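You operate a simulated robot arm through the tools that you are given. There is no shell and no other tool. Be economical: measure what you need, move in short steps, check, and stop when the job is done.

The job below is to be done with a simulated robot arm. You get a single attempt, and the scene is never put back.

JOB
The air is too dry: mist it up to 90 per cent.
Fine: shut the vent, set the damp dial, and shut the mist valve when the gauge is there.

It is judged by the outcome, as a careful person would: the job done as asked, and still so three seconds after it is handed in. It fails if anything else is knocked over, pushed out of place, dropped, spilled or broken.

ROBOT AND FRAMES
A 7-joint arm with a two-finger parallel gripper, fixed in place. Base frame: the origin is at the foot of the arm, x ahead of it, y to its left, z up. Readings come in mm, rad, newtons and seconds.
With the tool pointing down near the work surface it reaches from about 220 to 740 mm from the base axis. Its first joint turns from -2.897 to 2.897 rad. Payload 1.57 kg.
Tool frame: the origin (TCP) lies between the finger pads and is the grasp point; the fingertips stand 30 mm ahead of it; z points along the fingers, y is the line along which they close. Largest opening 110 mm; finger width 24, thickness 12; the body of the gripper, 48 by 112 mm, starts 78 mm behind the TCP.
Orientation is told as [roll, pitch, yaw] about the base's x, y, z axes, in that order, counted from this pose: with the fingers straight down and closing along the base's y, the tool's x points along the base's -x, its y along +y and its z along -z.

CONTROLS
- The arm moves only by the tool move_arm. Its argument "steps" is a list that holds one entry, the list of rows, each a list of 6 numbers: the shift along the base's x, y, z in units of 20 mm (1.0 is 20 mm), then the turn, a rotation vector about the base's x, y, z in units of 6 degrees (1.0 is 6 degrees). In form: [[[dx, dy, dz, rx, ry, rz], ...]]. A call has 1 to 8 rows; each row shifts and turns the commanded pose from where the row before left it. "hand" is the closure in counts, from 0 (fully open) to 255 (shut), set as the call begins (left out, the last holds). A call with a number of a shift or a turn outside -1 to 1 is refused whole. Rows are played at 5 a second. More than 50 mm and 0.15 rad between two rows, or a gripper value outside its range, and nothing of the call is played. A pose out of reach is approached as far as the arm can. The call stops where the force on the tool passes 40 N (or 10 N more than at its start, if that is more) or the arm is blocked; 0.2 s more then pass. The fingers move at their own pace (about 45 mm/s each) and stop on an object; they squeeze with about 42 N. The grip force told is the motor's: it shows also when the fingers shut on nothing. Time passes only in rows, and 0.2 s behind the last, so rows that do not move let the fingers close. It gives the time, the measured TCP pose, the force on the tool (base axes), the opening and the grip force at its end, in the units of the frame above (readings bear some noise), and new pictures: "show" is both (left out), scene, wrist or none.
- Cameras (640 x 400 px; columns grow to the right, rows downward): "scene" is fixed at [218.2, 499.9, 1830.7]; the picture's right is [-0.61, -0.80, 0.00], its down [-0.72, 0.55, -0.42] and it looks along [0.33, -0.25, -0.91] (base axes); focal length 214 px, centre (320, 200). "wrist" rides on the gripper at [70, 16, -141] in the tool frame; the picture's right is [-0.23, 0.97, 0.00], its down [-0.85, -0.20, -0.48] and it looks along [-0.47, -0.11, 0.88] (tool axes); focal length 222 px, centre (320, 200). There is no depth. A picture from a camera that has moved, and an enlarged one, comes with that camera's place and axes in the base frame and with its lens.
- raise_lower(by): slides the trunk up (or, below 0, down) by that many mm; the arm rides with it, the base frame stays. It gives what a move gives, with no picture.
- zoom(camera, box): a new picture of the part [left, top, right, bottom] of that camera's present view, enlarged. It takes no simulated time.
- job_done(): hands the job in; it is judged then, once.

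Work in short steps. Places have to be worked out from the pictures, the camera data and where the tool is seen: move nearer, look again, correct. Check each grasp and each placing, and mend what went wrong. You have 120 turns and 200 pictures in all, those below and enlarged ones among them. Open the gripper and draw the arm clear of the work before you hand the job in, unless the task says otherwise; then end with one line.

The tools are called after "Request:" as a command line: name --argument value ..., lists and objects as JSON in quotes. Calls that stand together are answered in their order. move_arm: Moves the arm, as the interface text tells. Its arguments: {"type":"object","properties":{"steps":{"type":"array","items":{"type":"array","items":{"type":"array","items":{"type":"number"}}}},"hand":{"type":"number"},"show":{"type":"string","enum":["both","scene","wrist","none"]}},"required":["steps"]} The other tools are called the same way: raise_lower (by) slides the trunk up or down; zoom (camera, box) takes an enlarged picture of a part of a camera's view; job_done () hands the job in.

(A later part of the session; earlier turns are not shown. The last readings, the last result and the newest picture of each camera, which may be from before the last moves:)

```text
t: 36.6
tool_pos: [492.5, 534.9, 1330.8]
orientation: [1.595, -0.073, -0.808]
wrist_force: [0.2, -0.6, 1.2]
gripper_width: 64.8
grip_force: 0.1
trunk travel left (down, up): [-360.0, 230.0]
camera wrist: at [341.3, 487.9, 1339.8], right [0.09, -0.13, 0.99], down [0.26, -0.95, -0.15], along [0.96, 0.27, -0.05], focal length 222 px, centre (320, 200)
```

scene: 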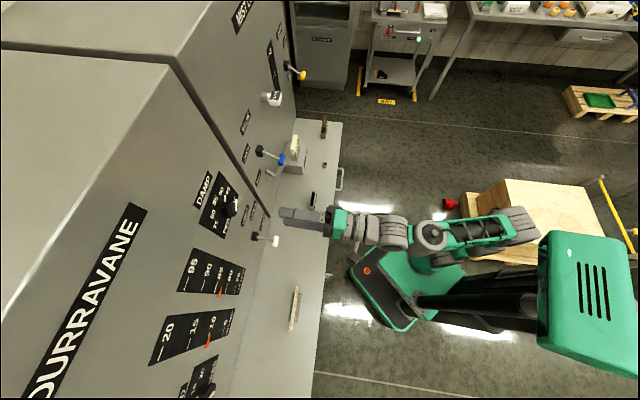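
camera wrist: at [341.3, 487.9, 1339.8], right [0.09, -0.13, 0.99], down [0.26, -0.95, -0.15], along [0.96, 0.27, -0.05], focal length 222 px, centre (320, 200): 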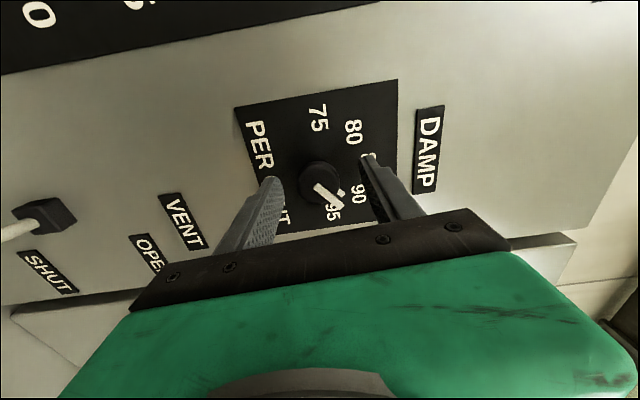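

Knob is between the pads again. I grip it and watch whether gripping itself shifts the pointer.

Request:
move_arm --steps '[[[0, 0, 0, 0, 0, 0], [0, 0, 0, 0, 0, 0], [0, 0, 0, 0, 0, 0], [0, 0, 0, 0, 0, 0]]]' --hand 255 --show "wrist"

Request:
zoom --camera "wrist" --box '[260, 120, 400, 240]'

```text
t: 37.6
tool_pos: [493.9, 534.7, 1329.1]
orientation: [1.588, -0.074, -0.808]
wrist_force: [-3.5, -5.2, -11.2]
gripper_width: 35.4
grip_force: 34.5
trunk travel left (down, up): [-360.0, 230.0]
camera wrist: at [341.5, 488.0, 1337.9], right [0.09, -0.12, 0.99], down [0.26, -0.96, -0.14], along [0.96, 0.27, -0.06], focal length 222 px, centre (320, 200)
```

wrist: 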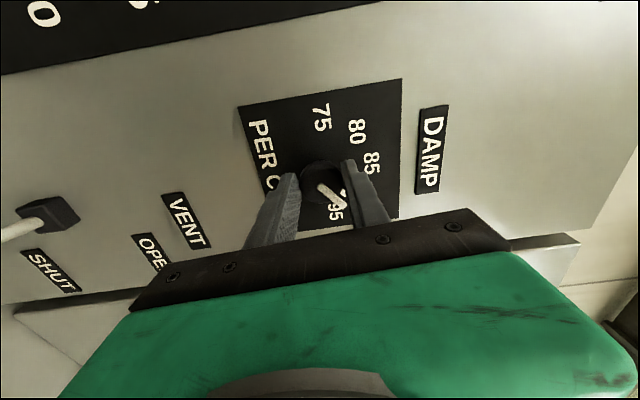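

```text
3.33 times, centred on (330, 180) of wrist
camera zoom: at [341.5, 488.0, 1337.9], right [0.09, -0.12, 0.99], down [0.26, -0.96, -0.14], along [0.96, 0.27, -0.06], focal length 740 px, centre (287, 267)
```

zoom: 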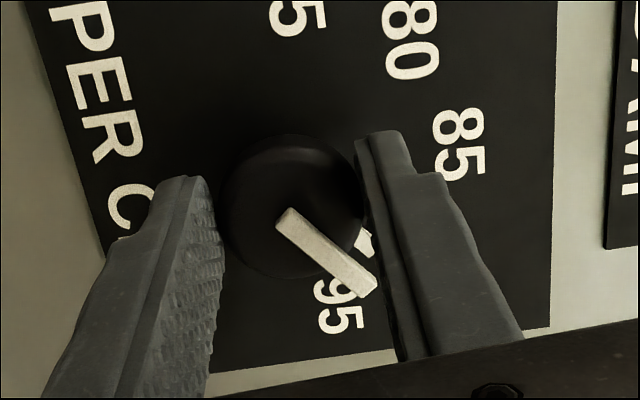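

The grip holds without shifting the pointer. I turn back 12°, then open in place and check.

Request:
move_arm --steps '[[[0, 0, 0, -0.7, -0.7, 0], [0, 0, 0, -0.71, -0.71, 0], [0, 0, 0, 0, 0, 0]]]' --show "none"

Request:
zoom --camera "wrist" --box '[260, 120, 400, 240]'

Request:
move_arm --steps '[[[0, 0, 0, 0, 0, 0], [0, 0, 0, 0, 0, 0]]]' --hand 105 --show "none"

Request:
zoom --camera "wrist" --box '[260, 120, 400, 240]'

```text
t: 38.4
tool_pos: [494.4, 534.9, 1328.5]
orientation: [1.592, -0.286, -0.808]
wrist_force: [-9.2, -9.5, -21.4]
gripper_width: 35.0
grip_force: 42.7
trunk travel left (down, up): [-360.0, 230.0]
```

```text
3.33 times, centred on (330, 180) of wrist
camera zoom: at [341.6, 487.7, 1321.8], right [-0.05, 0.03, 1.0], down [0.27, -0.96, 0.04], along [0.96, 0.27, 0.04], focal length 740 px, centre (287, 267)
```

zoom: 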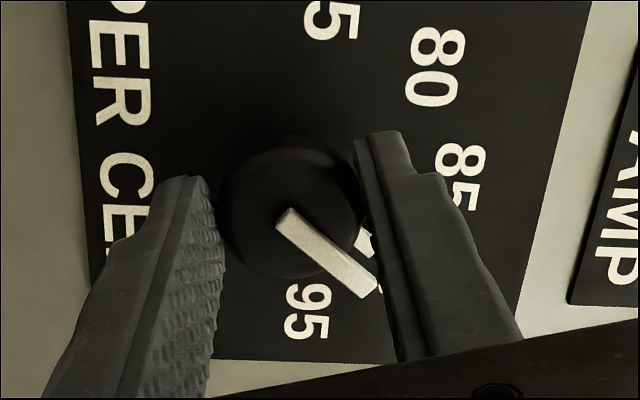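

```text
t: 39.0
tool_pos: [492.6, 535.2, 1334.1]
orientation: [1.601, -0.281, -0.808]
wrist_force: [-0.2, -0.6, -0.3]
gripper_width: 64.7
grip_force: 0.0
trunk travel left (down, up): [-360.0, 230.0]
```

```text
3.33 times, centred on (330, 180) of wrist
camera zoom: at [340.7, 486.6, 1325.7], right [-0.06, 0.02, 1.0], down [0.27, -0.96, 0.03], along [0.96, 0.27, 0.05], focal length 740 px, centre (287, 267)
```

zoom: 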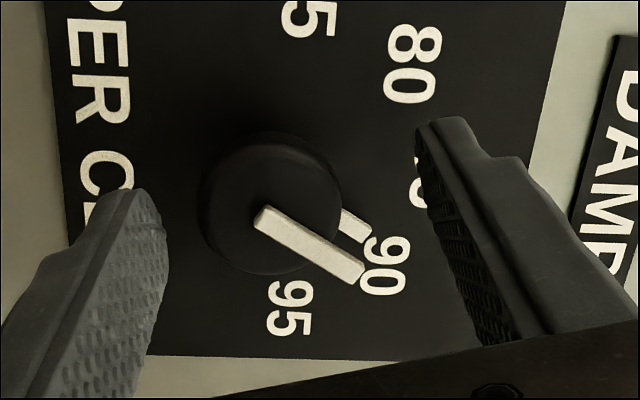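

On release it crept a few more degrees; it now seems near 90. I withdraw and take the perpendicular view again.

Request:
move_arm --steps '[[[-0.9, -0.9, 0, 0, 0, 0], [-0.9, -0.9, 0, 0.7, 0.7, 0], [-0.9, -0.9, -0.15, 0.71, 0.71, 0], [-0.9, -0.9, 0, 0, 0, 0], [-0.9, -0.9, 0, 0, 0, 0], [0.9, -0.9, 0, 0, 0, 0], [0.9, -0.9, 0, 0, 0, 0], [0.8, -0.8, 0, 0, 0, 0]]]' --show "none"

Request:
zoom --camera "wrist" --box '[250, 10, 390, 130]'

Request:
zoom --camera "scene" --box '[190, 165, 262, 245]'

```text
t: 40.8
tool_pos: [455.8, 390.7, 1330.6]
orientation: [1.594, -0.074, -0.805]
wrist_force: [0.2, -0.5, 0.5]
gripper_width: 64.3
grip_force: 0.1
trunk travel left (down, up): [-360.0, 230.0]
```

```text
3.33 times, centred on (320, 70) of wrist
camera zoom: at [304.1, 344.1, 1338.5], right [0.09, -0.13, 0.99], down [0.26, -0.95, -0.15], along [0.96, 0.27, -0.05], focal length 740 px, centre (320, 633)
```

zoom: 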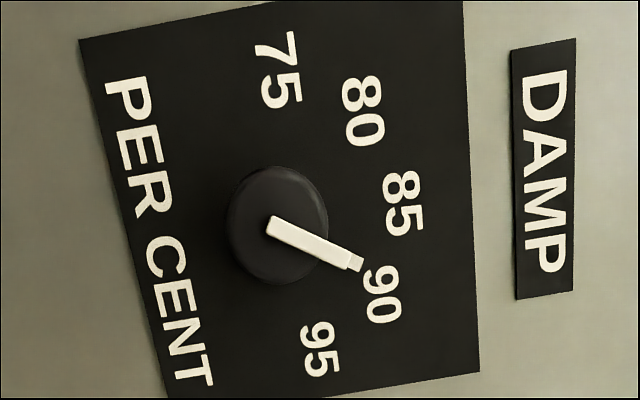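

```text
5.00 times, centred on (226, 205) of scene
camera zoom: at [218.2, 499.9, 1830.7], right [-0.61, -0.8, 0.0], down [-0.72, 0.55, -0.42], along [0.33, -0.25, -0.91], focal length 1072 px, centre (790, 175)
```

zoom: 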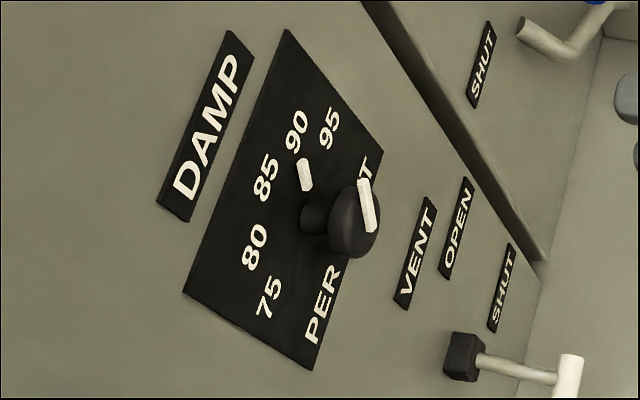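

The pointer is at about 89.1–89.4, so a further ~6° clockwise is needed. I go back in, slightly lower (z 1328) to centre the grip and reduce stored force.

Request:
move_arm --steps '[[[-0.9, 0.9, 0, 0, 0, 0], [-0.9, 0.9, 0, 0, 0, 0], [-0.8, 0.8, 0, 0, 0, 0], [0.9, 0.9, -0.1, 0, 0, 0], [0.9, 0.9, 0, 0, 0, 0], [0.9, 0.9, 0, 0, 0, 0], [0.9, 0.9, 0, 0, 0, 0], [0.9, 0.9, 0, 0, 0, 0]]]' --show "none"

Request:
move_arm --steps '[[[0, 0, 0, 0, 0, 0], [0, 0, 0, 0, 0, 0], [0, 0, 0, 0, 0, 0], [0, 0, 0, 0, 0, 0]]]' --hand 255 --show "none"

Request:
zoom --camera "wrist" --box '[260, 120, 400, 240]'

```text
t: 42.6
tool_pos: [493.7, 534.7, 1326.9]
orientation: [1.592, -0.073, -0.808]
wrist_force: [0.1, -0.2, 0.9]
gripper_width: 64.6
grip_force: 0.1
trunk travel left (down, up): [-360.0, 230.0]
```

```text
t: 43.6
tool_pos: [494.1, 532.5, 1328.4]
orientation: [1.595, -0.073, -0.809]
wrist_force: [3.2, 4.6, 8.4]
gripper_width: 35.3
grip_force: 34.1
trunk travel left (down, up): [-360.0, 230.0]
```

```text
3.33 times, centred on (330, 180) of wrist
camera zoom: at [341.8, 487.0, 1336.7], right [0.09, -0.13, 0.99], down [0.26, -0.95, -0.15], along [0.96, 0.27, -0.05], focal length 740 px, centre (287, 267)
```

zoom: 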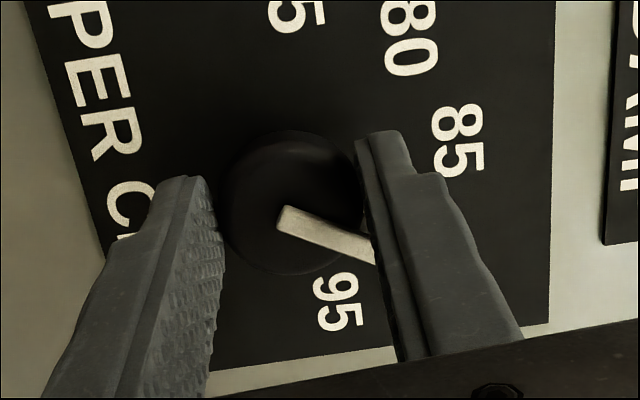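

I turn 3° clockwise, then open in place and compare.

Request:
move_arm --steps '[[[0, 0, 0, 0.35, 0.35, 0], [0, 0, 0, 0, 0, 0]]]' --show "none"

Request:
move_arm --steps '[[[0, 0, 0, 0, 0, 0], [0, 0, 0, 0, 0, 0]]]' --hand 105 --show "none"

Request:
move_arm --steps '[[[-0.9, -0.9, 0, 0, 0, 0], [-0.9, -0.9, 0.1, -0.35, -0.35, 0], [-0.9, -0.9, 0, 0, 0, 0], [-0.9, -0.9, 0, 0, 0, 0], [-0.9, -0.9, 0, 0, 0, 0], [0.9, -0.9, 0, 0, 0, 0], [0.9, -0.9, 0, 0, 0, 0], [0.8, -0.8, 0, 0, 0, 0]]]' --show "none"

Request:
zoom --camera "wrist" --box '[250, 10, 390, 130]'

Request:
zoom --camera "scene" --box '[190, 165, 262, 245]'

```text
t: 44.2
tool_pos: [494.2, 533.9, 1328.6]
orientation: [1.596, -0.022, -0.805]
wrist_force: [7.7, 9.3, 14.6]
gripper_width: 35.3
grip_force: 42.1
trunk travel left (down, up): [-360.0, 230.0]
```

```text
t: 44.8
tool_pos: [493.8, 533.6, 1324.9]
orientation: [1.589, -0.022, -0.808]
wrist_force: [-0.2, -0.1, -0.6]
gripper_width: 64.7
grip_force: 0.0
trunk travel left (down, up): [-360.0, 230.0]
```

```text
t: 46.6
tool_pos: [454.2, 391.0, 1327.2]
orientation: [1.592, -0.074, -0.807]
wrist_force: [0.3, -0.7, 0.1]
gripper_width: 64.8
grip_force: 0.1
trunk travel left (down, up): [-360.0, 230.0]
```

```text
3.33 times, centred on (320, 70) of wrist
camera zoom: at [302.5, 343.5, 1336.2], right [0.09, -0.13, 0.99], down [0.26, -0.95, -0.15], along [0.96, 0.27, -0.05], focal length 740 px, centre (320, 633)
```

zoom: 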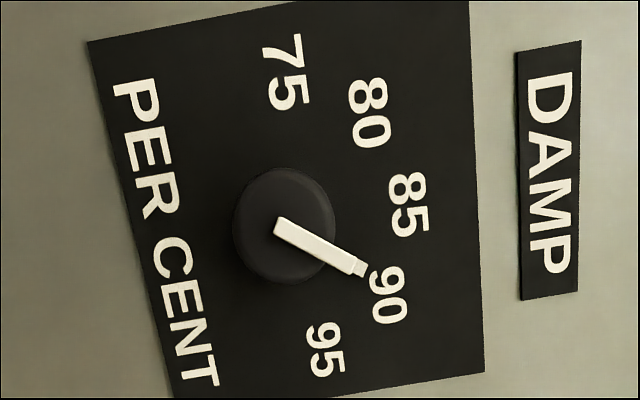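

```text
5.00 times, centred on (226, 205) of scene
camera zoom: at [218.2, 499.9, 1830.7], right [-0.61, -0.8, 0.0], down [-0.72, 0.55, -0.42], along [0.33, -0.25, -0.91], focal length 1072 px, centre (790, 175)
```

zoom: 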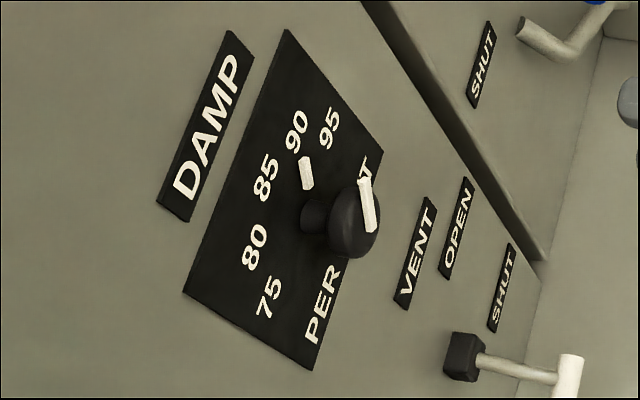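

It now reads about 89.5. One more nudge of 3.5° with the same method should centre it on 90.

Request:
move_arm --steps '[[[-0.9, 0.9, 0, 0, 0, 0], [-0.9, 0.9, 0, 0, 0, 0], [-0.8, 0.8, 0, 0, 0, 0], [0.9, 0.9, 0, 0, 0, 0], [0.9, 0.9, 0, 0, 0, 0], [0.9, 0.9, 0, 0, 0, 0], [0.9, 0.9, 0, 0, 0, 0], [0.9, 0.9, 0, 0, 0, 0]]]' --show "none"

Request:
move_arm --steps '[[[0, 0, 0, 0, 0, 0], [0, 0, 0, 0, 0, 0], [0, 0, 0, 0, 0, 0], [0, 0, 0, 0, 0, 0], [0, 0, 0, 0.4, 0.4, 0], [0, 0, 0, 0, 0, 0]]]' --hand 255 --show "none"

Request:
move_arm --steps '[[[0, 0, 0, 0, 0, 0], [0, 0, 0, 0, 0, 0]]]' --hand 105 --show "none"

Request:
move_arm --steps '[[[-0.9, -0.9, 0, 0, 0, 0], [-0.9, -0.9, 0.1, -0.4, -0.4, 0], [-0.9, -0.9, 0, 0, 0, 0], [-0.9, -0.9, 0, 0, 0, 0], [-0.9, -0.9, 0, 0, 0, 0], [0.9, -0.9, 0, 0, 0, 0], [0.9, -0.9, 0, 0, 0, 0], [0.8, -0.8, 0, 0, 0, 0]]]' --show "none"

Request:
zoom --camera "wrist" --box '[250, 10, 390, 130]'

Request:
zoom --camera "scene" --box '[190, 165, 262, 245]'

```text
t: 48.4
tool_pos: [493.6, 531.4, 1328.9]
orientation: [1.592, -0.073, -0.807]
wrist_force: [0.4, -0.1, 0.4]
gripper_width: 64.8
grip_force: 0.1
trunk travel left (down, up): [-360.0, 230.0]
```

```text
t: 49.8
tool_pos: [493.3, 531.9, 1328.8]
orientation: [1.592, -0.014, -0.806]
wrist_force: [-2.2, -3.4, -2.5]
gripper_width: 34.3
grip_force: 42.0
trunk travel left (down, up): [-360.0, 230.0]
```

```text
t: 50.4
tool_pos: [493.9, 531.7, 1329.4]
orientation: [1.591, -0.014, -0.808]
wrist_force: [0.2, -0.2, 0.3]
gripper_width: 64.6
grip_force: 0.0
trunk travel left (down, up): [-360.0, 230.0]
```

```text
t: 52.2
tool_pos: [455.0, 391.1, 1330.8]
orientation: [1.593, -0.073, -0.807]
wrist_force: [-0.3, 0.3, 0.3]
gripper_width: 64.7
grip_force: 0.1
trunk travel left (down, up): [-360.0, 230.0]
```

```text
3.33 times, centred on (320, 70) of wrist
camera zoom: at [302.7, 343.1, 1338.6], right [0.09, -0.13, 0.99], down [0.26, -0.95, -0.15], along [0.96, 0.27, -0.05], focal length 740 px, centre (320, 633)
```

zoom: 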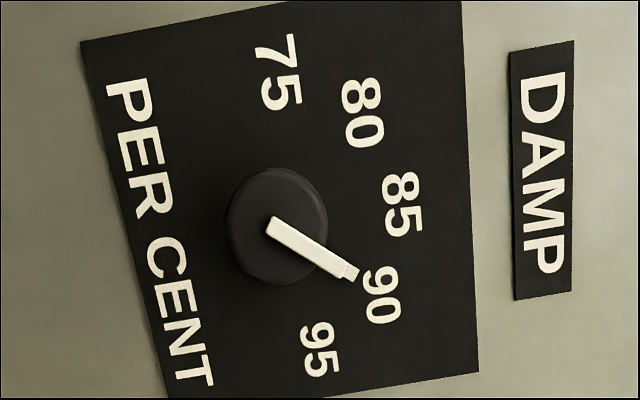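

```text
5.00 times, centred on (226, 205) of scene
camera zoom: at [218.2, 499.9, 1830.7], right [-0.61, -0.8, 0.0], down [-0.72, 0.55, -0.42], along [0.33, -0.25, -0.91], focal length 1072 px, centre (790, 175)
```

zoom: 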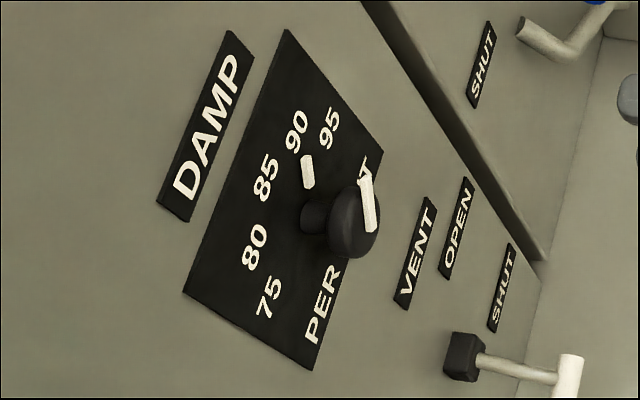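

The dial now points at 90. Next the mist valve: I keep the fingers ~65 mm open so they straddle the blue handle (≈ s 218, n 697, z 1203) to push it both ways; first I line up in front of it.

Request:
move_arm --steps '[[[0.874, -0.874, -0.914, 0, 0, 0], [0.874, -0.874, -0.914, 0, 0, 0], [0.874, -0.874, -0.914, 0, 0, 0], [0.874, -0.874, -0.914, 0, 0, 0], [0.874, -0.874, -0.914, 0, 0, 0], [0.874, -0.874, -0.914, 0, 0, 0], [0.874, -0.874, -0.914, 0, 0, 0]]]'

```text
t: 53.8
tool_pos: [579.2, 268.1, 1201.0]
orientation: [1.593, -0.073, -0.807]
wrist_force: [-0.4, -0.3, 0.8]
gripper_width: 64.7
grip_force: 0.0
trunk travel left (down, up): [-360.0, 230.0]
camera wrist: at [426.6, 221.0, 1209.4], right [0.09, -0.13, 0.99], down [0.26, -0.95, -0.15], along [0.96, 0.27, -0.05], focal length 222 px, centre (320, 200)
```

scene: 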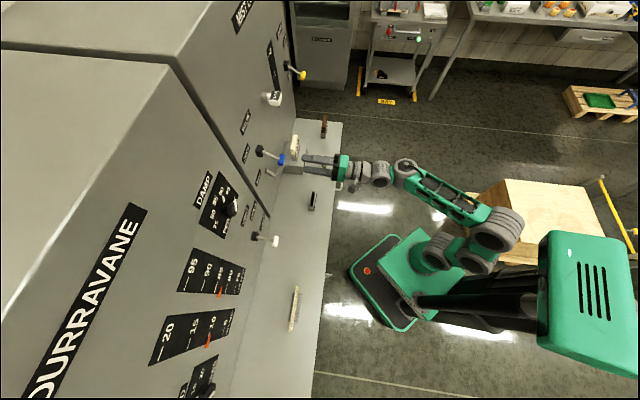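
wrist: 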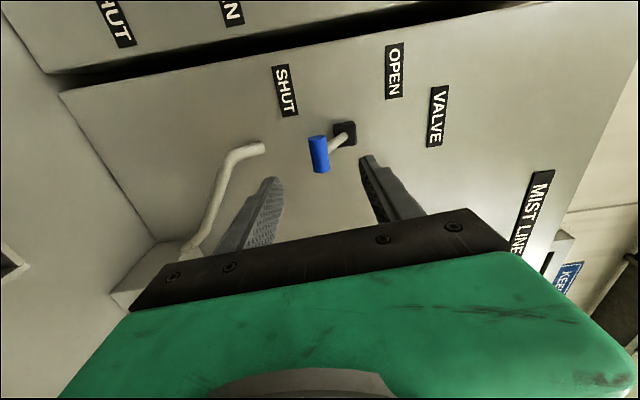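

The handle re-checks at (s 222, n 697, z 1203), midway between the fingers. I advance 91 mm to straddle it.

Request:
move_arm --steps '[[[0.81, 0.8, 0, 0, 0, 0], [0.81, 0.8, 0, 0, 0, 0], [0.81, 0.8, 0, 0, 0, 0], [0.81, 0.8, 0, 0, 0, 0]]]'

Request:
zoom --camera "scene" --box '[170, 235, 260, 305]'

```text
t: 54.8
tool_pos: [642.3, 332.7, 1202.1]
orientation: [1.594, -0.075, -0.807]
wrist_force: [0.6, 0.1, -0.6]
gripper_width: 64.6
grip_force: 0.0
trunk travel left (down, up): [-360.0, 230.0]
camera wrist: at [491.2, 286.7, 1209.8], right [0.09, -0.13, 0.99], down [0.26, -0.95, -0.15], along [0.96, 0.27, -0.05], focal length 222 px, centre (320, 200)
```

scene: 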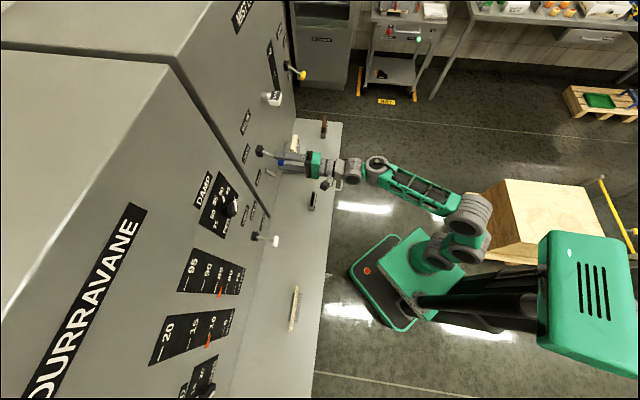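
wrist: 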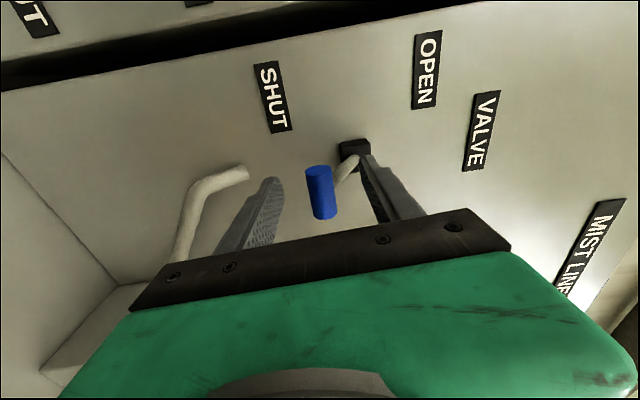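

```text
5.71 times, centred on (215, 270) of scene
camera zoom: at [218.2, 499.9, 1830.7], right [-0.61, -0.8, 0.0], down [-0.72, 0.55, -0.42], along [0.33, -0.25, -0.91], focal length 1226 px, centre (920, -200)
```

zoom: 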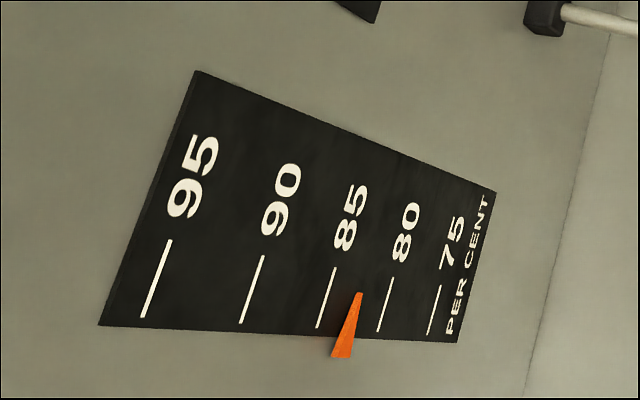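

Gauge about 82.5; handle is between the fingers. I raise the hand to push the valve lever up to OPEN.

Request:
move_arm --steps '[[[0, 0, 0.8, 0, 0, 0], [0, 0, 0.8, 0, 0, 0], [0, 0, 0.8, 0, 0, 0], [0, 0, 0.8, 0, 0, 0], [0, 0, 0.8, 0, 0, 0]]]'

Request:
zoom --camera "scene" --box '[170, 235, 260, 305]'

```text
t: 56.0
tool_pos: [642.2, 332.8, 1282.7]
orientation: [1.592, -0.073, -0.807]
wrist_force: [0.0, -0.2, -0.8]
gripper_width: 65.4
grip_force: 0.2
trunk travel left (down, up): [-360.0, 230.0]
camera wrist: at [491.6, 285.6, 1290.0], right [0.09, -0.13, 0.99], down [0.26, -0.95, -0.15], along [0.96, 0.27, -0.06], focal length 222 px, centre (320, 200)
```

scene: 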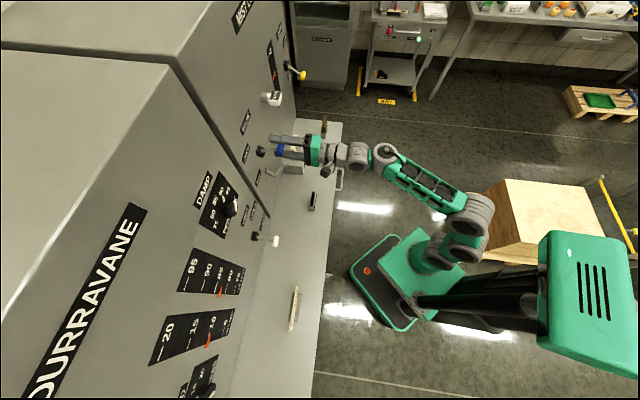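
wrist: 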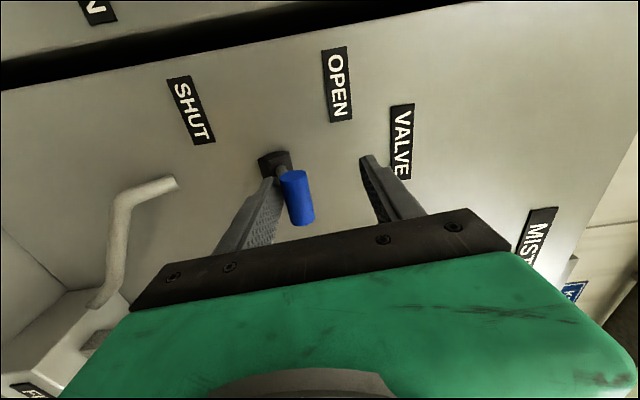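

```text
5.71 times, centred on (215, 270) of scene
camera zoom: at [218.2, 499.9, 1830.7], right [-0.61, -0.8, 0.0], down [-0.72, 0.55, -0.42], along [0.33, -0.25, -0.91], focal length 1226 px, centre (920, -200)
```

zoom: 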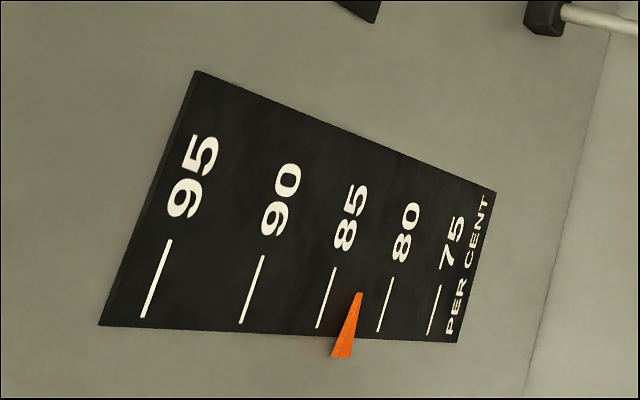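

The lever is a little past halfway; the gauge has not moved. I push up further.

Request:
move_arm --steps '[[[0, 0, 0.6, 0, 0, 0], [0, 0, 0.5, 0, 0, 0]]]'

Request:
zoom --camera "scene" --box '[170, 235, 260, 305]'

```text
t: 56.6
tool_pos: [644.2, 333.1, 1299.1]
orientation: [1.584, -0.071, -0.806]
wrist_force: [-10.8, -6.0, -16.1]
gripper_width: 77.8
grip_force: 7.4
trunk travel left (down, up): [-360.0, 230.0]
camera wrist: at [492.1, 286.2, 1308.8], right [0.1, -0.12, 0.99], down [0.26, -0.96, -0.15], along [0.96, 0.27, -0.06], focal length 222 px, centre (320, 200)
```

scene: 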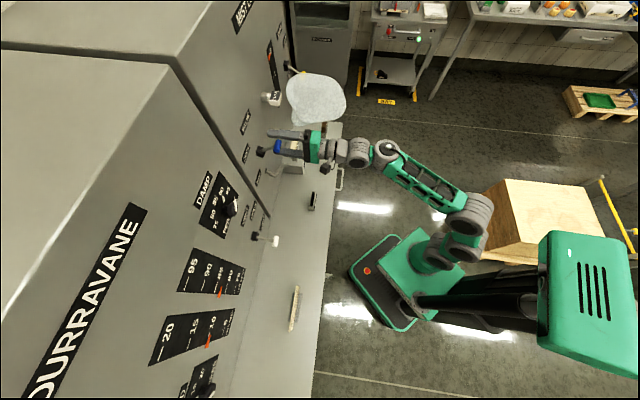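
wrist: 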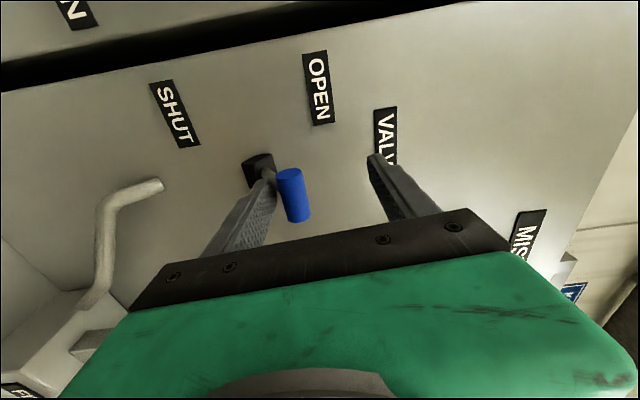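

```text
5.71 times, centred on (215, 270) of scene
camera zoom: at [218.2, 499.9, 1830.7], right [-0.61, -0.8, 0.0], down [-0.72, 0.55, -0.42], along [0.33, -0.25, -0.91], focal length 1226 px, centre (920, -200)
```

zoom: 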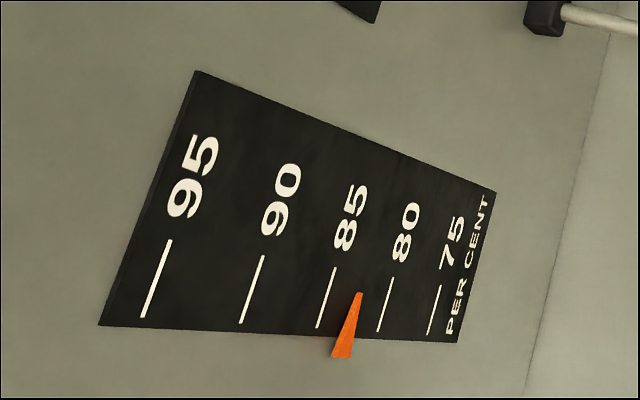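

Mist is now coming from the nozzle, so the valve is open at its stop. I ease off 10 mm and watch the gauge.

Request:
move_arm --steps '[[[0, 0, -0.5, 0, 0, 0], [0, 0, 0, 0, 0, 0], [0, 0, 0, 0, 0, 0], [0, 0, 0, 0, 0, 0]]]' --show "none"

Request:
zoom --camera "scene" --box '[170, 235, 260, 305]'

```text
t: 57.6
tool_pos: [643.5, 333.5, 1293.3]
orientation: [1.593, -0.073, -0.807]
wrist_force: [-5.1, -2.6, -4.3]
gripper_width: 69.5
grip_force: 2.8
trunk travel left (down, up): [-360.0, 230.0]
```

```text
5.71 times, centred on (215, 270) of scene
camera zoom: at [218.2, 499.9, 1830.7], right [-0.61, -0.8, 0.0], down [-0.72, 0.55, -0.42], along [0.33, -0.25, -0.91], focal length 1226 px, centre (920, -200)
```

zoom: 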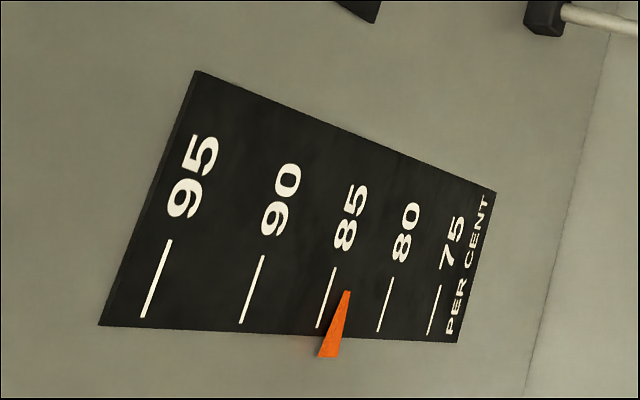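

The gauge is rising about 1 % per second (now ~83.5). I lower the hand 20 mm so the upper finger is near the handle, and wait 2 s to measure the rate.

Request:
move_arm --steps '[[[0, 0, -0.5, 0, 0, 0], [0, 0, -0.5, 0, 0, 0], [0, 0, 0, 0, 0, 0], [0, 0, 0, 0, 0, 0], [0, 0, 0, 0, 0, 0], [0, 0, 0, 0, 0, 0], [0, 0, 0, 0, 0, 0], [0, 0, 0, 0, 0, 0]]]' --show "wrist"

Request:
zoom --camera "scene" --box '[170, 235, 260, 305]'

```text
t: 59.4
tool_pos: [643.5, 333.7, 1275.1]
orientation: [1.595, -0.073, -0.809]
wrist_force: [0.4, -0.6, 0.3]
gripper_width: 64.6
grip_force: 0.1
trunk travel left (down, up): [-360.0, 230.0]
camera wrist: at [492.1, 286.4, 1282.3], right [0.09, -0.13, 0.99], down [0.26, -0.95, -0.15], along [0.96, 0.27, -0.05], focal length 222 px, centre (320, 200)
```

wrist: 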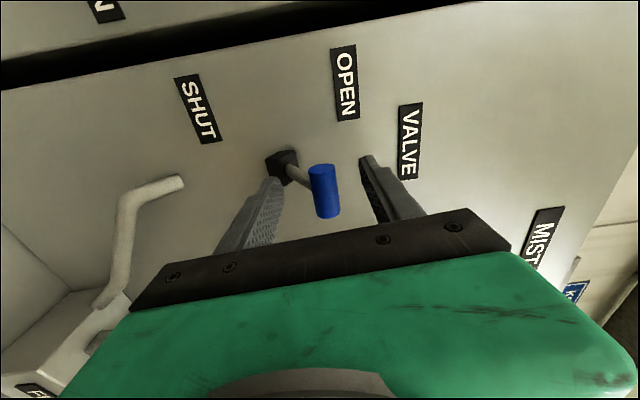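

```text
5.71 times, centred on (215, 270) of scene
camera zoom: at [218.2, 499.9, 1830.7], right [-0.61, -0.8, 0.0], down [-0.72, 0.55, -0.42], along [0.33, -0.25, -0.91], focal length 1226 px, centre (920, -200)
```

zoom: 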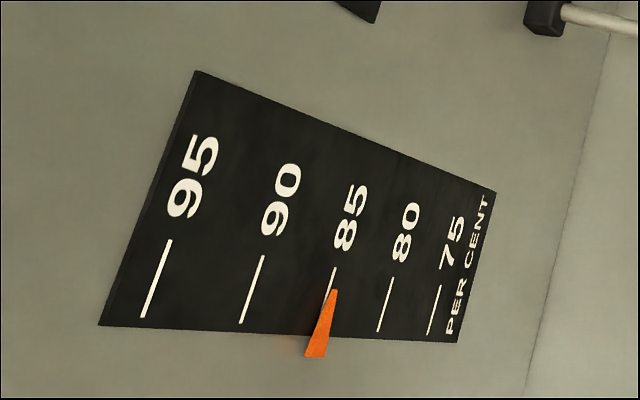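

Rate is about 0.6 %/s, gauge ~84.7. I bring the upper finger a bit closer and wait about 3.6 s more.

Request:
move_arm --steps '[[[0, 0, -0.5, 0, 0, 0], [0, 0, 0, 0, 0, 0], [0, 0, 0, 0, 0, 0], [0, 0, 0, 0, 0, 0], [0, 0, 0, 0, 0, 0], [0, 0, 0, 0, 0, 0], [0, 0, 0, 0, 0, 0], [0, 0, 0, 0, 0, 0]]]' --show "none"

Request:
move_arm --steps '[[[0, 0, 0, 0, 0, 0], [0, 0, 0, 0, 0, 0], [0, 0, 0, 0, 0, 0], [0, 0, 0, 0, 0, 0], [0, 0, 0, 0, 0, 0], [0, 0, 0, 0, 0, 0], [0, 0, 0, 0, 0, 0], [0, 0, 0, 0, 0, 0]]]' --show "none"

Request:
zoom --camera "scene" --box '[170, 235, 260, 305]'

```text
t: 61.2
tool_pos: [644.2, 332.4, 1265.0]
orientation: [1.594, -0.075, -0.809]
wrist_force: [-0.2, 0.6, 0.0]
gripper_width: 64.6
grip_force: 0.0
trunk travel left (down, up): [-360.0, 230.0]
```

```text
t: 63.0
tool_pos: [642.8, 333.7, 1263.0]
orientation: [1.593, -0.072, -0.81]
wrist_force: [0.2, 0.2, 1.2]
gripper_width: 64.6
grip_force: 0.1
trunk travel left (down, up): [-360.0, 230.0]
```

```text
5.71 times, centred on (215, 270) of scene
camera zoom: at [218.2, 499.9, 1830.7], right [-0.61, -0.8, 0.0], down [-0.72, 0.55, -0.42], along [0.33, -0.25, -0.91], focal length 1226 px, centre (920, -200)
```

zoom: 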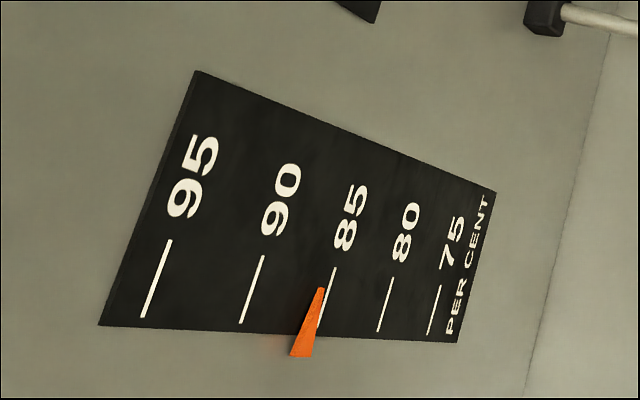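

The rise is slowing (~85.5). I check the mist plume, line gauge, and lever state.

Request:
move_arm --steps '[[[0, 0, 0, 0, 0, 0]]]' --show "both"

Request:
zoom --camera "scene" --box '[220, 0, 380, 130]'

Request:
zoom --camera "scene" --box '[170, 235, 260, 305]'

```text
t: 63.4
tool_pos: [643.6, 333.3, 1265.3]
orientation: [1.593, -0.074, -0.808]
wrist_force: [-0.3, 0.3, -0.2]
gripper_width: 65.1
grip_force: 0.1
trunk travel left (down, up): [-360.0, 230.0]
camera wrist: at [491.7, 286.4, 1272.6], right [0.09, -0.13, 0.99], down [0.26, -0.95, -0.15], along [0.96, 0.27, -0.05], focal length 222 px, centre (320, 200)
```

scene: 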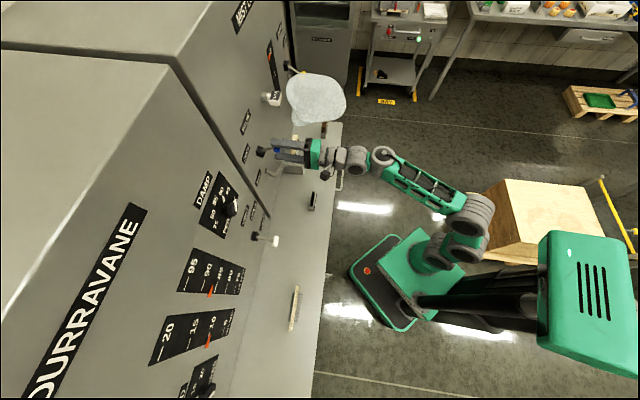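
wrist: 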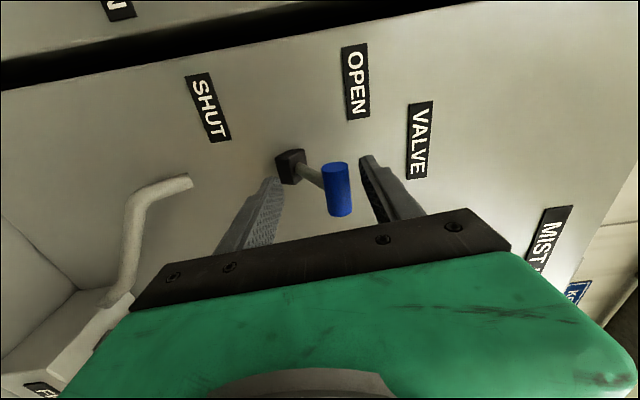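

```text
3.08 times, centred on (300, 65) of scene
camera zoom: at [218.2, 499.9, 1830.7], right [-0.61, -0.8, 0.0], down [-0.72, 0.55, -0.42], along [0.33, -0.25, -0.91], focal length 660 px, centre (382, 615)
```

zoom: 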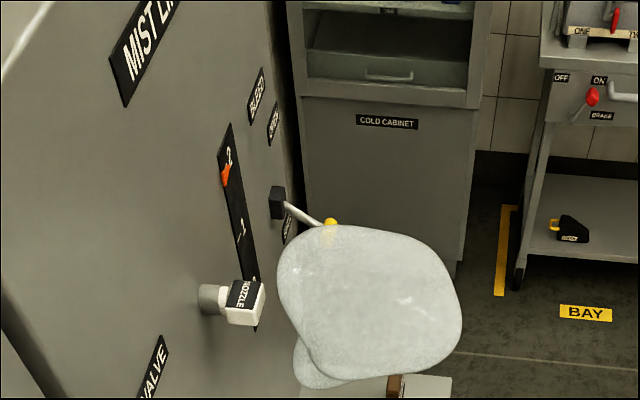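

```text
5.71 times, centred on (215, 270) of scene
camera zoom: at [218.2, 499.9, 1830.7], right [-0.61, -0.8, 0.0], down [-0.72, 0.55, -0.42], along [0.33, -0.25, -0.91], focal length 1226 px, centre (920, -200)
```

zoom: 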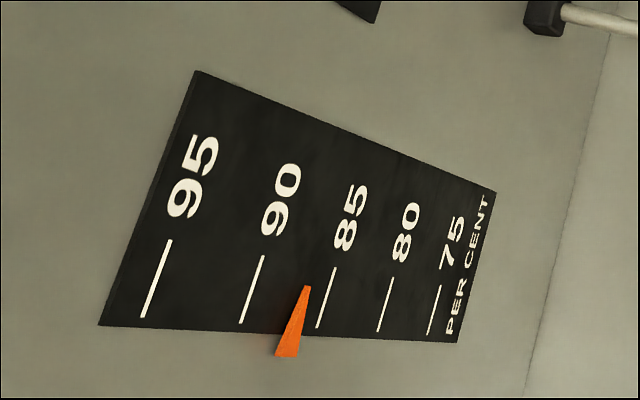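

The gauge actually reads ~86.6 now, still rising with mist and pressure steady. I wait in separate calls for clean timing.

Request:
move_arm --steps '[[[0, 0, 0, 0, 0, 0], [0, 0, 0, 0, 0, 0], [0, 0, 0, 0, 0, 0], [0, 0, 0, 0, 0, 0], [0, 0, 0, 0, 0, 0], [0, 0, 0, 0, 0, 0], [0, 0, 0, 0, 0, 0], [0, 0, 0, 0, 0, 0]]]' --show "none"

```text
t: 65.2
tool_pos: [643.5, 333.3, 1264.1]
orientation: [1.595, -0.074, -0.809]
wrist_force: [-0.2, 0.3, -0.6]
gripper_width: 64.9
grip_force: 0.0
trunk travel left (down, up): [-360.0, 230.0]
```

Now I read the gauge at t = 65.2.

Request:
zoom --camera "scene" --box '[170, 235, 260, 305]'

```text
5.71 times, centred on (215, 270) of scene
camera zoom: at [218.2, 499.9, 1830.7], right [-0.61, -0.8, 0.0], down [-0.72, 0.55, -0.42], along [0.33, -0.25, -0.91], focal length 1226 px, centre (920, -200)
```

zoom: 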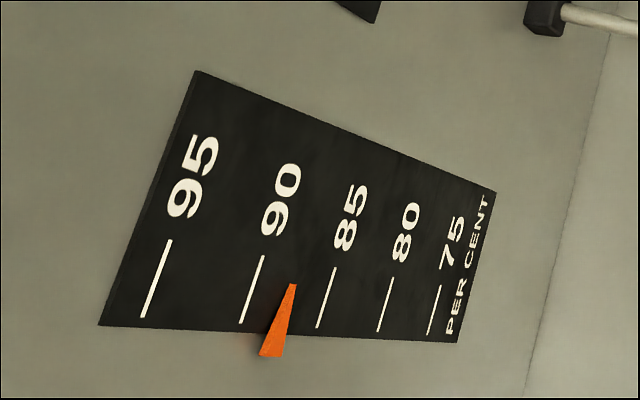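

Corrected for parallax it's about 87.9, rising 0.53 %/s. I wait 1.8 s more.

Request:
move_arm --steps '[[[0, 0, 0, 0, 0, 0], [0, 0, 0, 0, 0, 0], [0, 0, 0, 0, 0, 0], [0, 0, 0, 0, 0, 0], [0, 0, 0, 0, 0, 0], [0, 0, 0, 0, 0, 0], [0, 0, 0, 0, 0, 0], [0, 0, 0, 0, 0, 0]]]' --show "none"

```text
t: 67.0
tool_pos: [643.4, 333.5, 1264.4]
orientation: [1.594, -0.074, -0.808]
wrist_force: [-0.6, -0.6, 0.4]
gripper_width: 64.7
grip_force: 0.1
trunk travel left (down, up): [-360.0, 230.0]
```

Reading the gauge at t = 67.0.

Request:
zoom --camera "scene" --box '[170, 235, 260, 305]'

```text
5.71 times, centred on (215, 270) of scene
camera zoom: at [218.2, 499.9, 1830.7], right [-0.61, -0.8, 0.0], down [-0.72, 0.55, -0.42], along [0.33, -0.25, -0.91], focal length 1226 px, centre (920, -200)
```

zoom: 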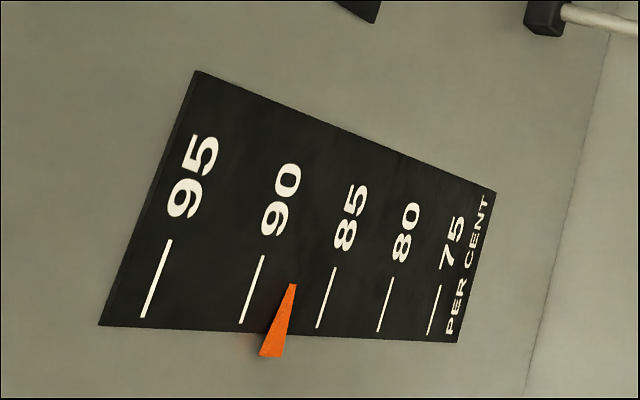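

The gauge appears to step 1 % every ~1.95 s (83→88 so far, allowing for parallax). Expecting 90 at about t = 69.1, I wait to 68.8 and check.

Request:
move_arm --steps '[[[0, 0, 0, 0, 0, 0], [0, 0, 0, 0, 0, 0], [0, 0, 0, 0, 0, 0], [0, 0, 0, 0, 0, 0], [0, 0, 0, 0, 0, 0], [0, 0, 0, 0, 0, 0], [0, 0, 0, 0, 0, 0], [0, 0, 0, 0, 0, 0]]]' --show "none"

```text
t: 68.8
tool_pos: [643.7, 332.5, 1264.2]
orientation: [1.596, -0.074, -0.808]
wrist_force: [0.6, 0.6, 0.2]
gripper_width: 64.8
grip_force: 0.0
trunk travel left (down, up): [-360.0, 230.0]
```

Reading the gauge at t = 68.8.

Request:
zoom --camera "scene" --box '[170, 235, 260, 305]'

```text
5.71 times, centred on (215, 270) of scene
camera zoom: at [218.2, 499.9, 1830.7], right [-0.61, -0.8, 0.0], down [-0.72, 0.55, -0.42], along [0.33, -0.25, -0.91], focal length 1226 px, centre (920, -200)
```

zoom: 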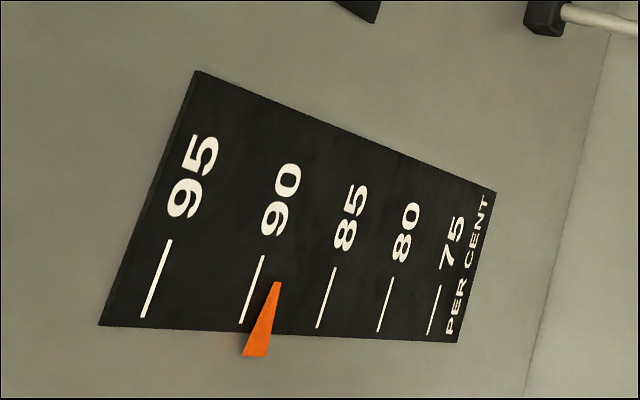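

It shows 89, as predicted. One short wait, then check for 90.

Request:
move_arm --steps '[[[0, 0, 0, 0, 0, 0]]]' --show "none"

```text
t: 69.2
tool_pos: [643.9, 334.3, 1264.3]
orientation: [1.592, -0.074, -0.809]
wrist_force: [-0.3, -0.4, 0.1]
gripper_width: 64.8
grip_force: 0.1
trunk travel left (down, up): [-360.0, 230.0]
```

Reading the gauge at t = 69.2.

Request:
zoom --camera "scene" --box '[170, 235, 260, 305]'

```text
5.71 times, centred on (215, 270) of scene
camera zoom: at [218.2, 499.9, 1830.7], right [-0.61, -0.8, 0.0], down [-0.72, 0.55, -0.42], along [0.33, -0.25, -0.91], focal length 1226 px, centre (920, -200)
```

zoom: 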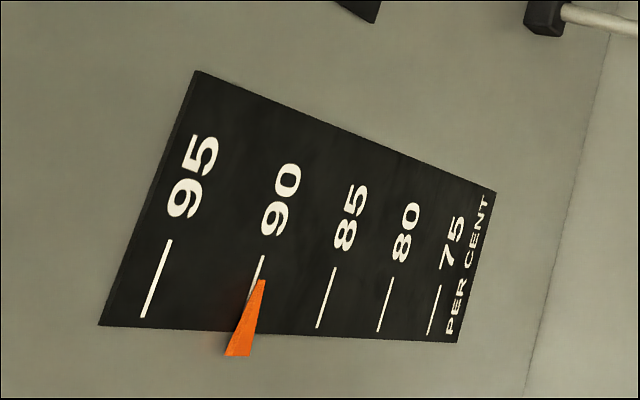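

The gauge is at 90. I push the mist lever down to SHUT now.

Request:
move_arm --steps '[[[0, 0, -1, 0, 0, 0], [0, 0, -1, 0, 0, 0], [0, 0, -1, 0, 0, 0], [0, 0, -1, 0, 0, 0], [0, 0, -0.4, 0, 0, 0]]]'

Request:
zoom --camera "scene" --box '[170, 235, 260, 305]'

```text
t: 70.4
tool_pos: [642.3, 333.0, 1180.4]
orientation: [1.601, -0.075, -0.807]
wrist_force: [-0.7, -1.3, 8.4]
gripper_width: 72.4
grip_force: 4.1
trunk travel left (down, up): [-360.0, 230.0]
camera wrist: at [490.4, 285.4, 1187.5], right [0.09, -0.13, 0.99], down [0.26, -0.95, -0.15], along [0.96, 0.27, -0.05], focal length 222 px, centre (320, 200)
```

scene: 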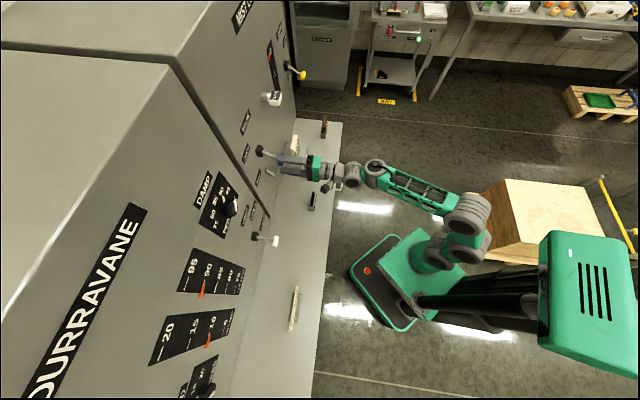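
wrist: 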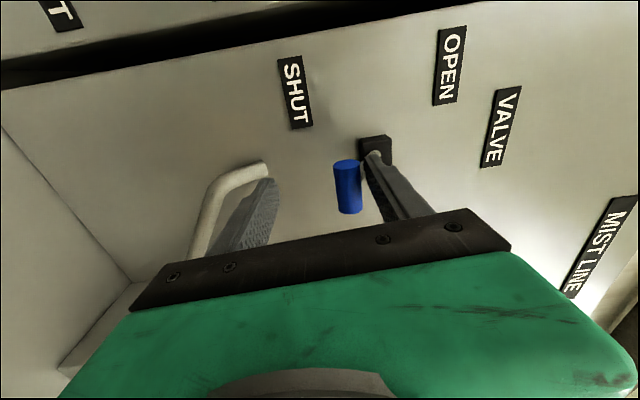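

```text
5.71 times, centred on (215, 270) of scene
camera zoom: at [218.2, 499.9, 1830.7], right [-0.61, -0.8, 0.0], down [-0.72, 0.55, -0.42], along [0.33, -0.25, -0.91], focal length 1226 px, centre (920, -200)
```

zoom: 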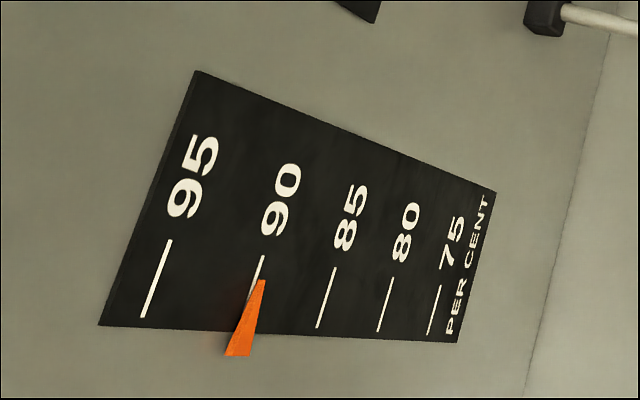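

Mist has stopped with the gauge at 90 and the lever at its stop. I ease off and withdraw straight back, then recheck.

Request:
move_arm --steps '[[[0, 0, 0.8, 0, 0, 0], [-0.9, -0.9, 0, 0, 0, 0], [-0.9, -0.9, 0, 0, 0, 0], [-0.9, -0.9, 0, 0, 0, 0], [-0.9, -0.9, 0, 0, 0, 0], [-0.9, -0.9, 0, 0, 0, 0]]]'

Request:
zoom --camera "scene" --box '[220, 0, 380, 130]'

Request:
zoom --camera "scene" --box '[170, 140, 300, 305]'

```text
t: 71.8
tool_pos: [551.0, 243.3, 1193.3]
orientation: [1.592, -0.074, -0.806]
wrist_force: [-0.8, 0.4, 0.0]
gripper_width: 64.9
grip_force: 0.1
trunk travel left (down, up): [-360.0, 230.0]
camera wrist: at [399.3, 196.6, 1201.1], right [0.09, -0.13, 0.99], down [0.26, -0.95, -0.15], along [0.96, 0.27, -0.06], focal length 222 px, centre (320, 200)
```

scene: 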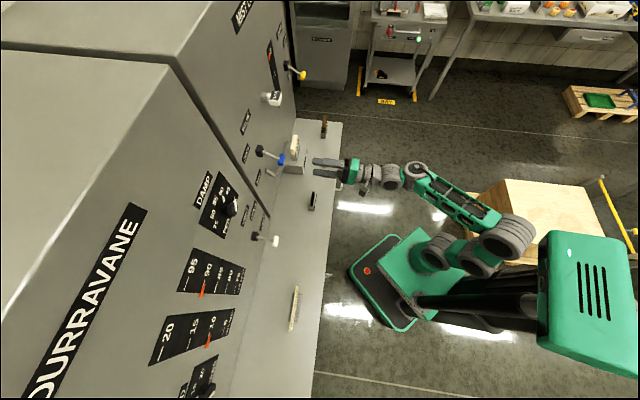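
wrist: 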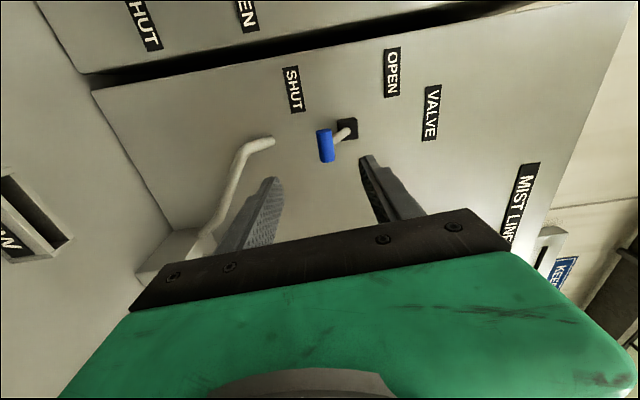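

```text
3.08 times, centred on (300, 65) of scene
camera zoom: at [218.2, 499.9, 1830.7], right [-0.61, -0.8, 0.0], down [-0.72, 0.55, -0.42], along [0.33, -0.25, -0.91], focal length 660 px, centre (382, 615)
```

zoom: 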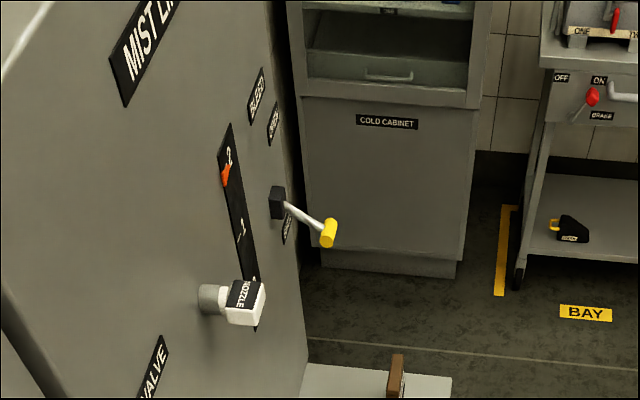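

```text
2.42 times, centred on (235, 222) of scene
camera zoom: at [218.2, 499.9, 1830.7], right [-0.61, -0.8, 0.0], down [-0.72, 0.55, -0.42], along [0.33, -0.25, -0.91], focal length 520 px, centre (526, 146)
```

zoom: 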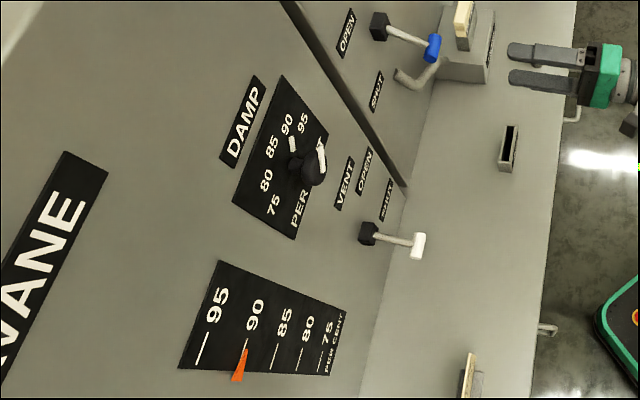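

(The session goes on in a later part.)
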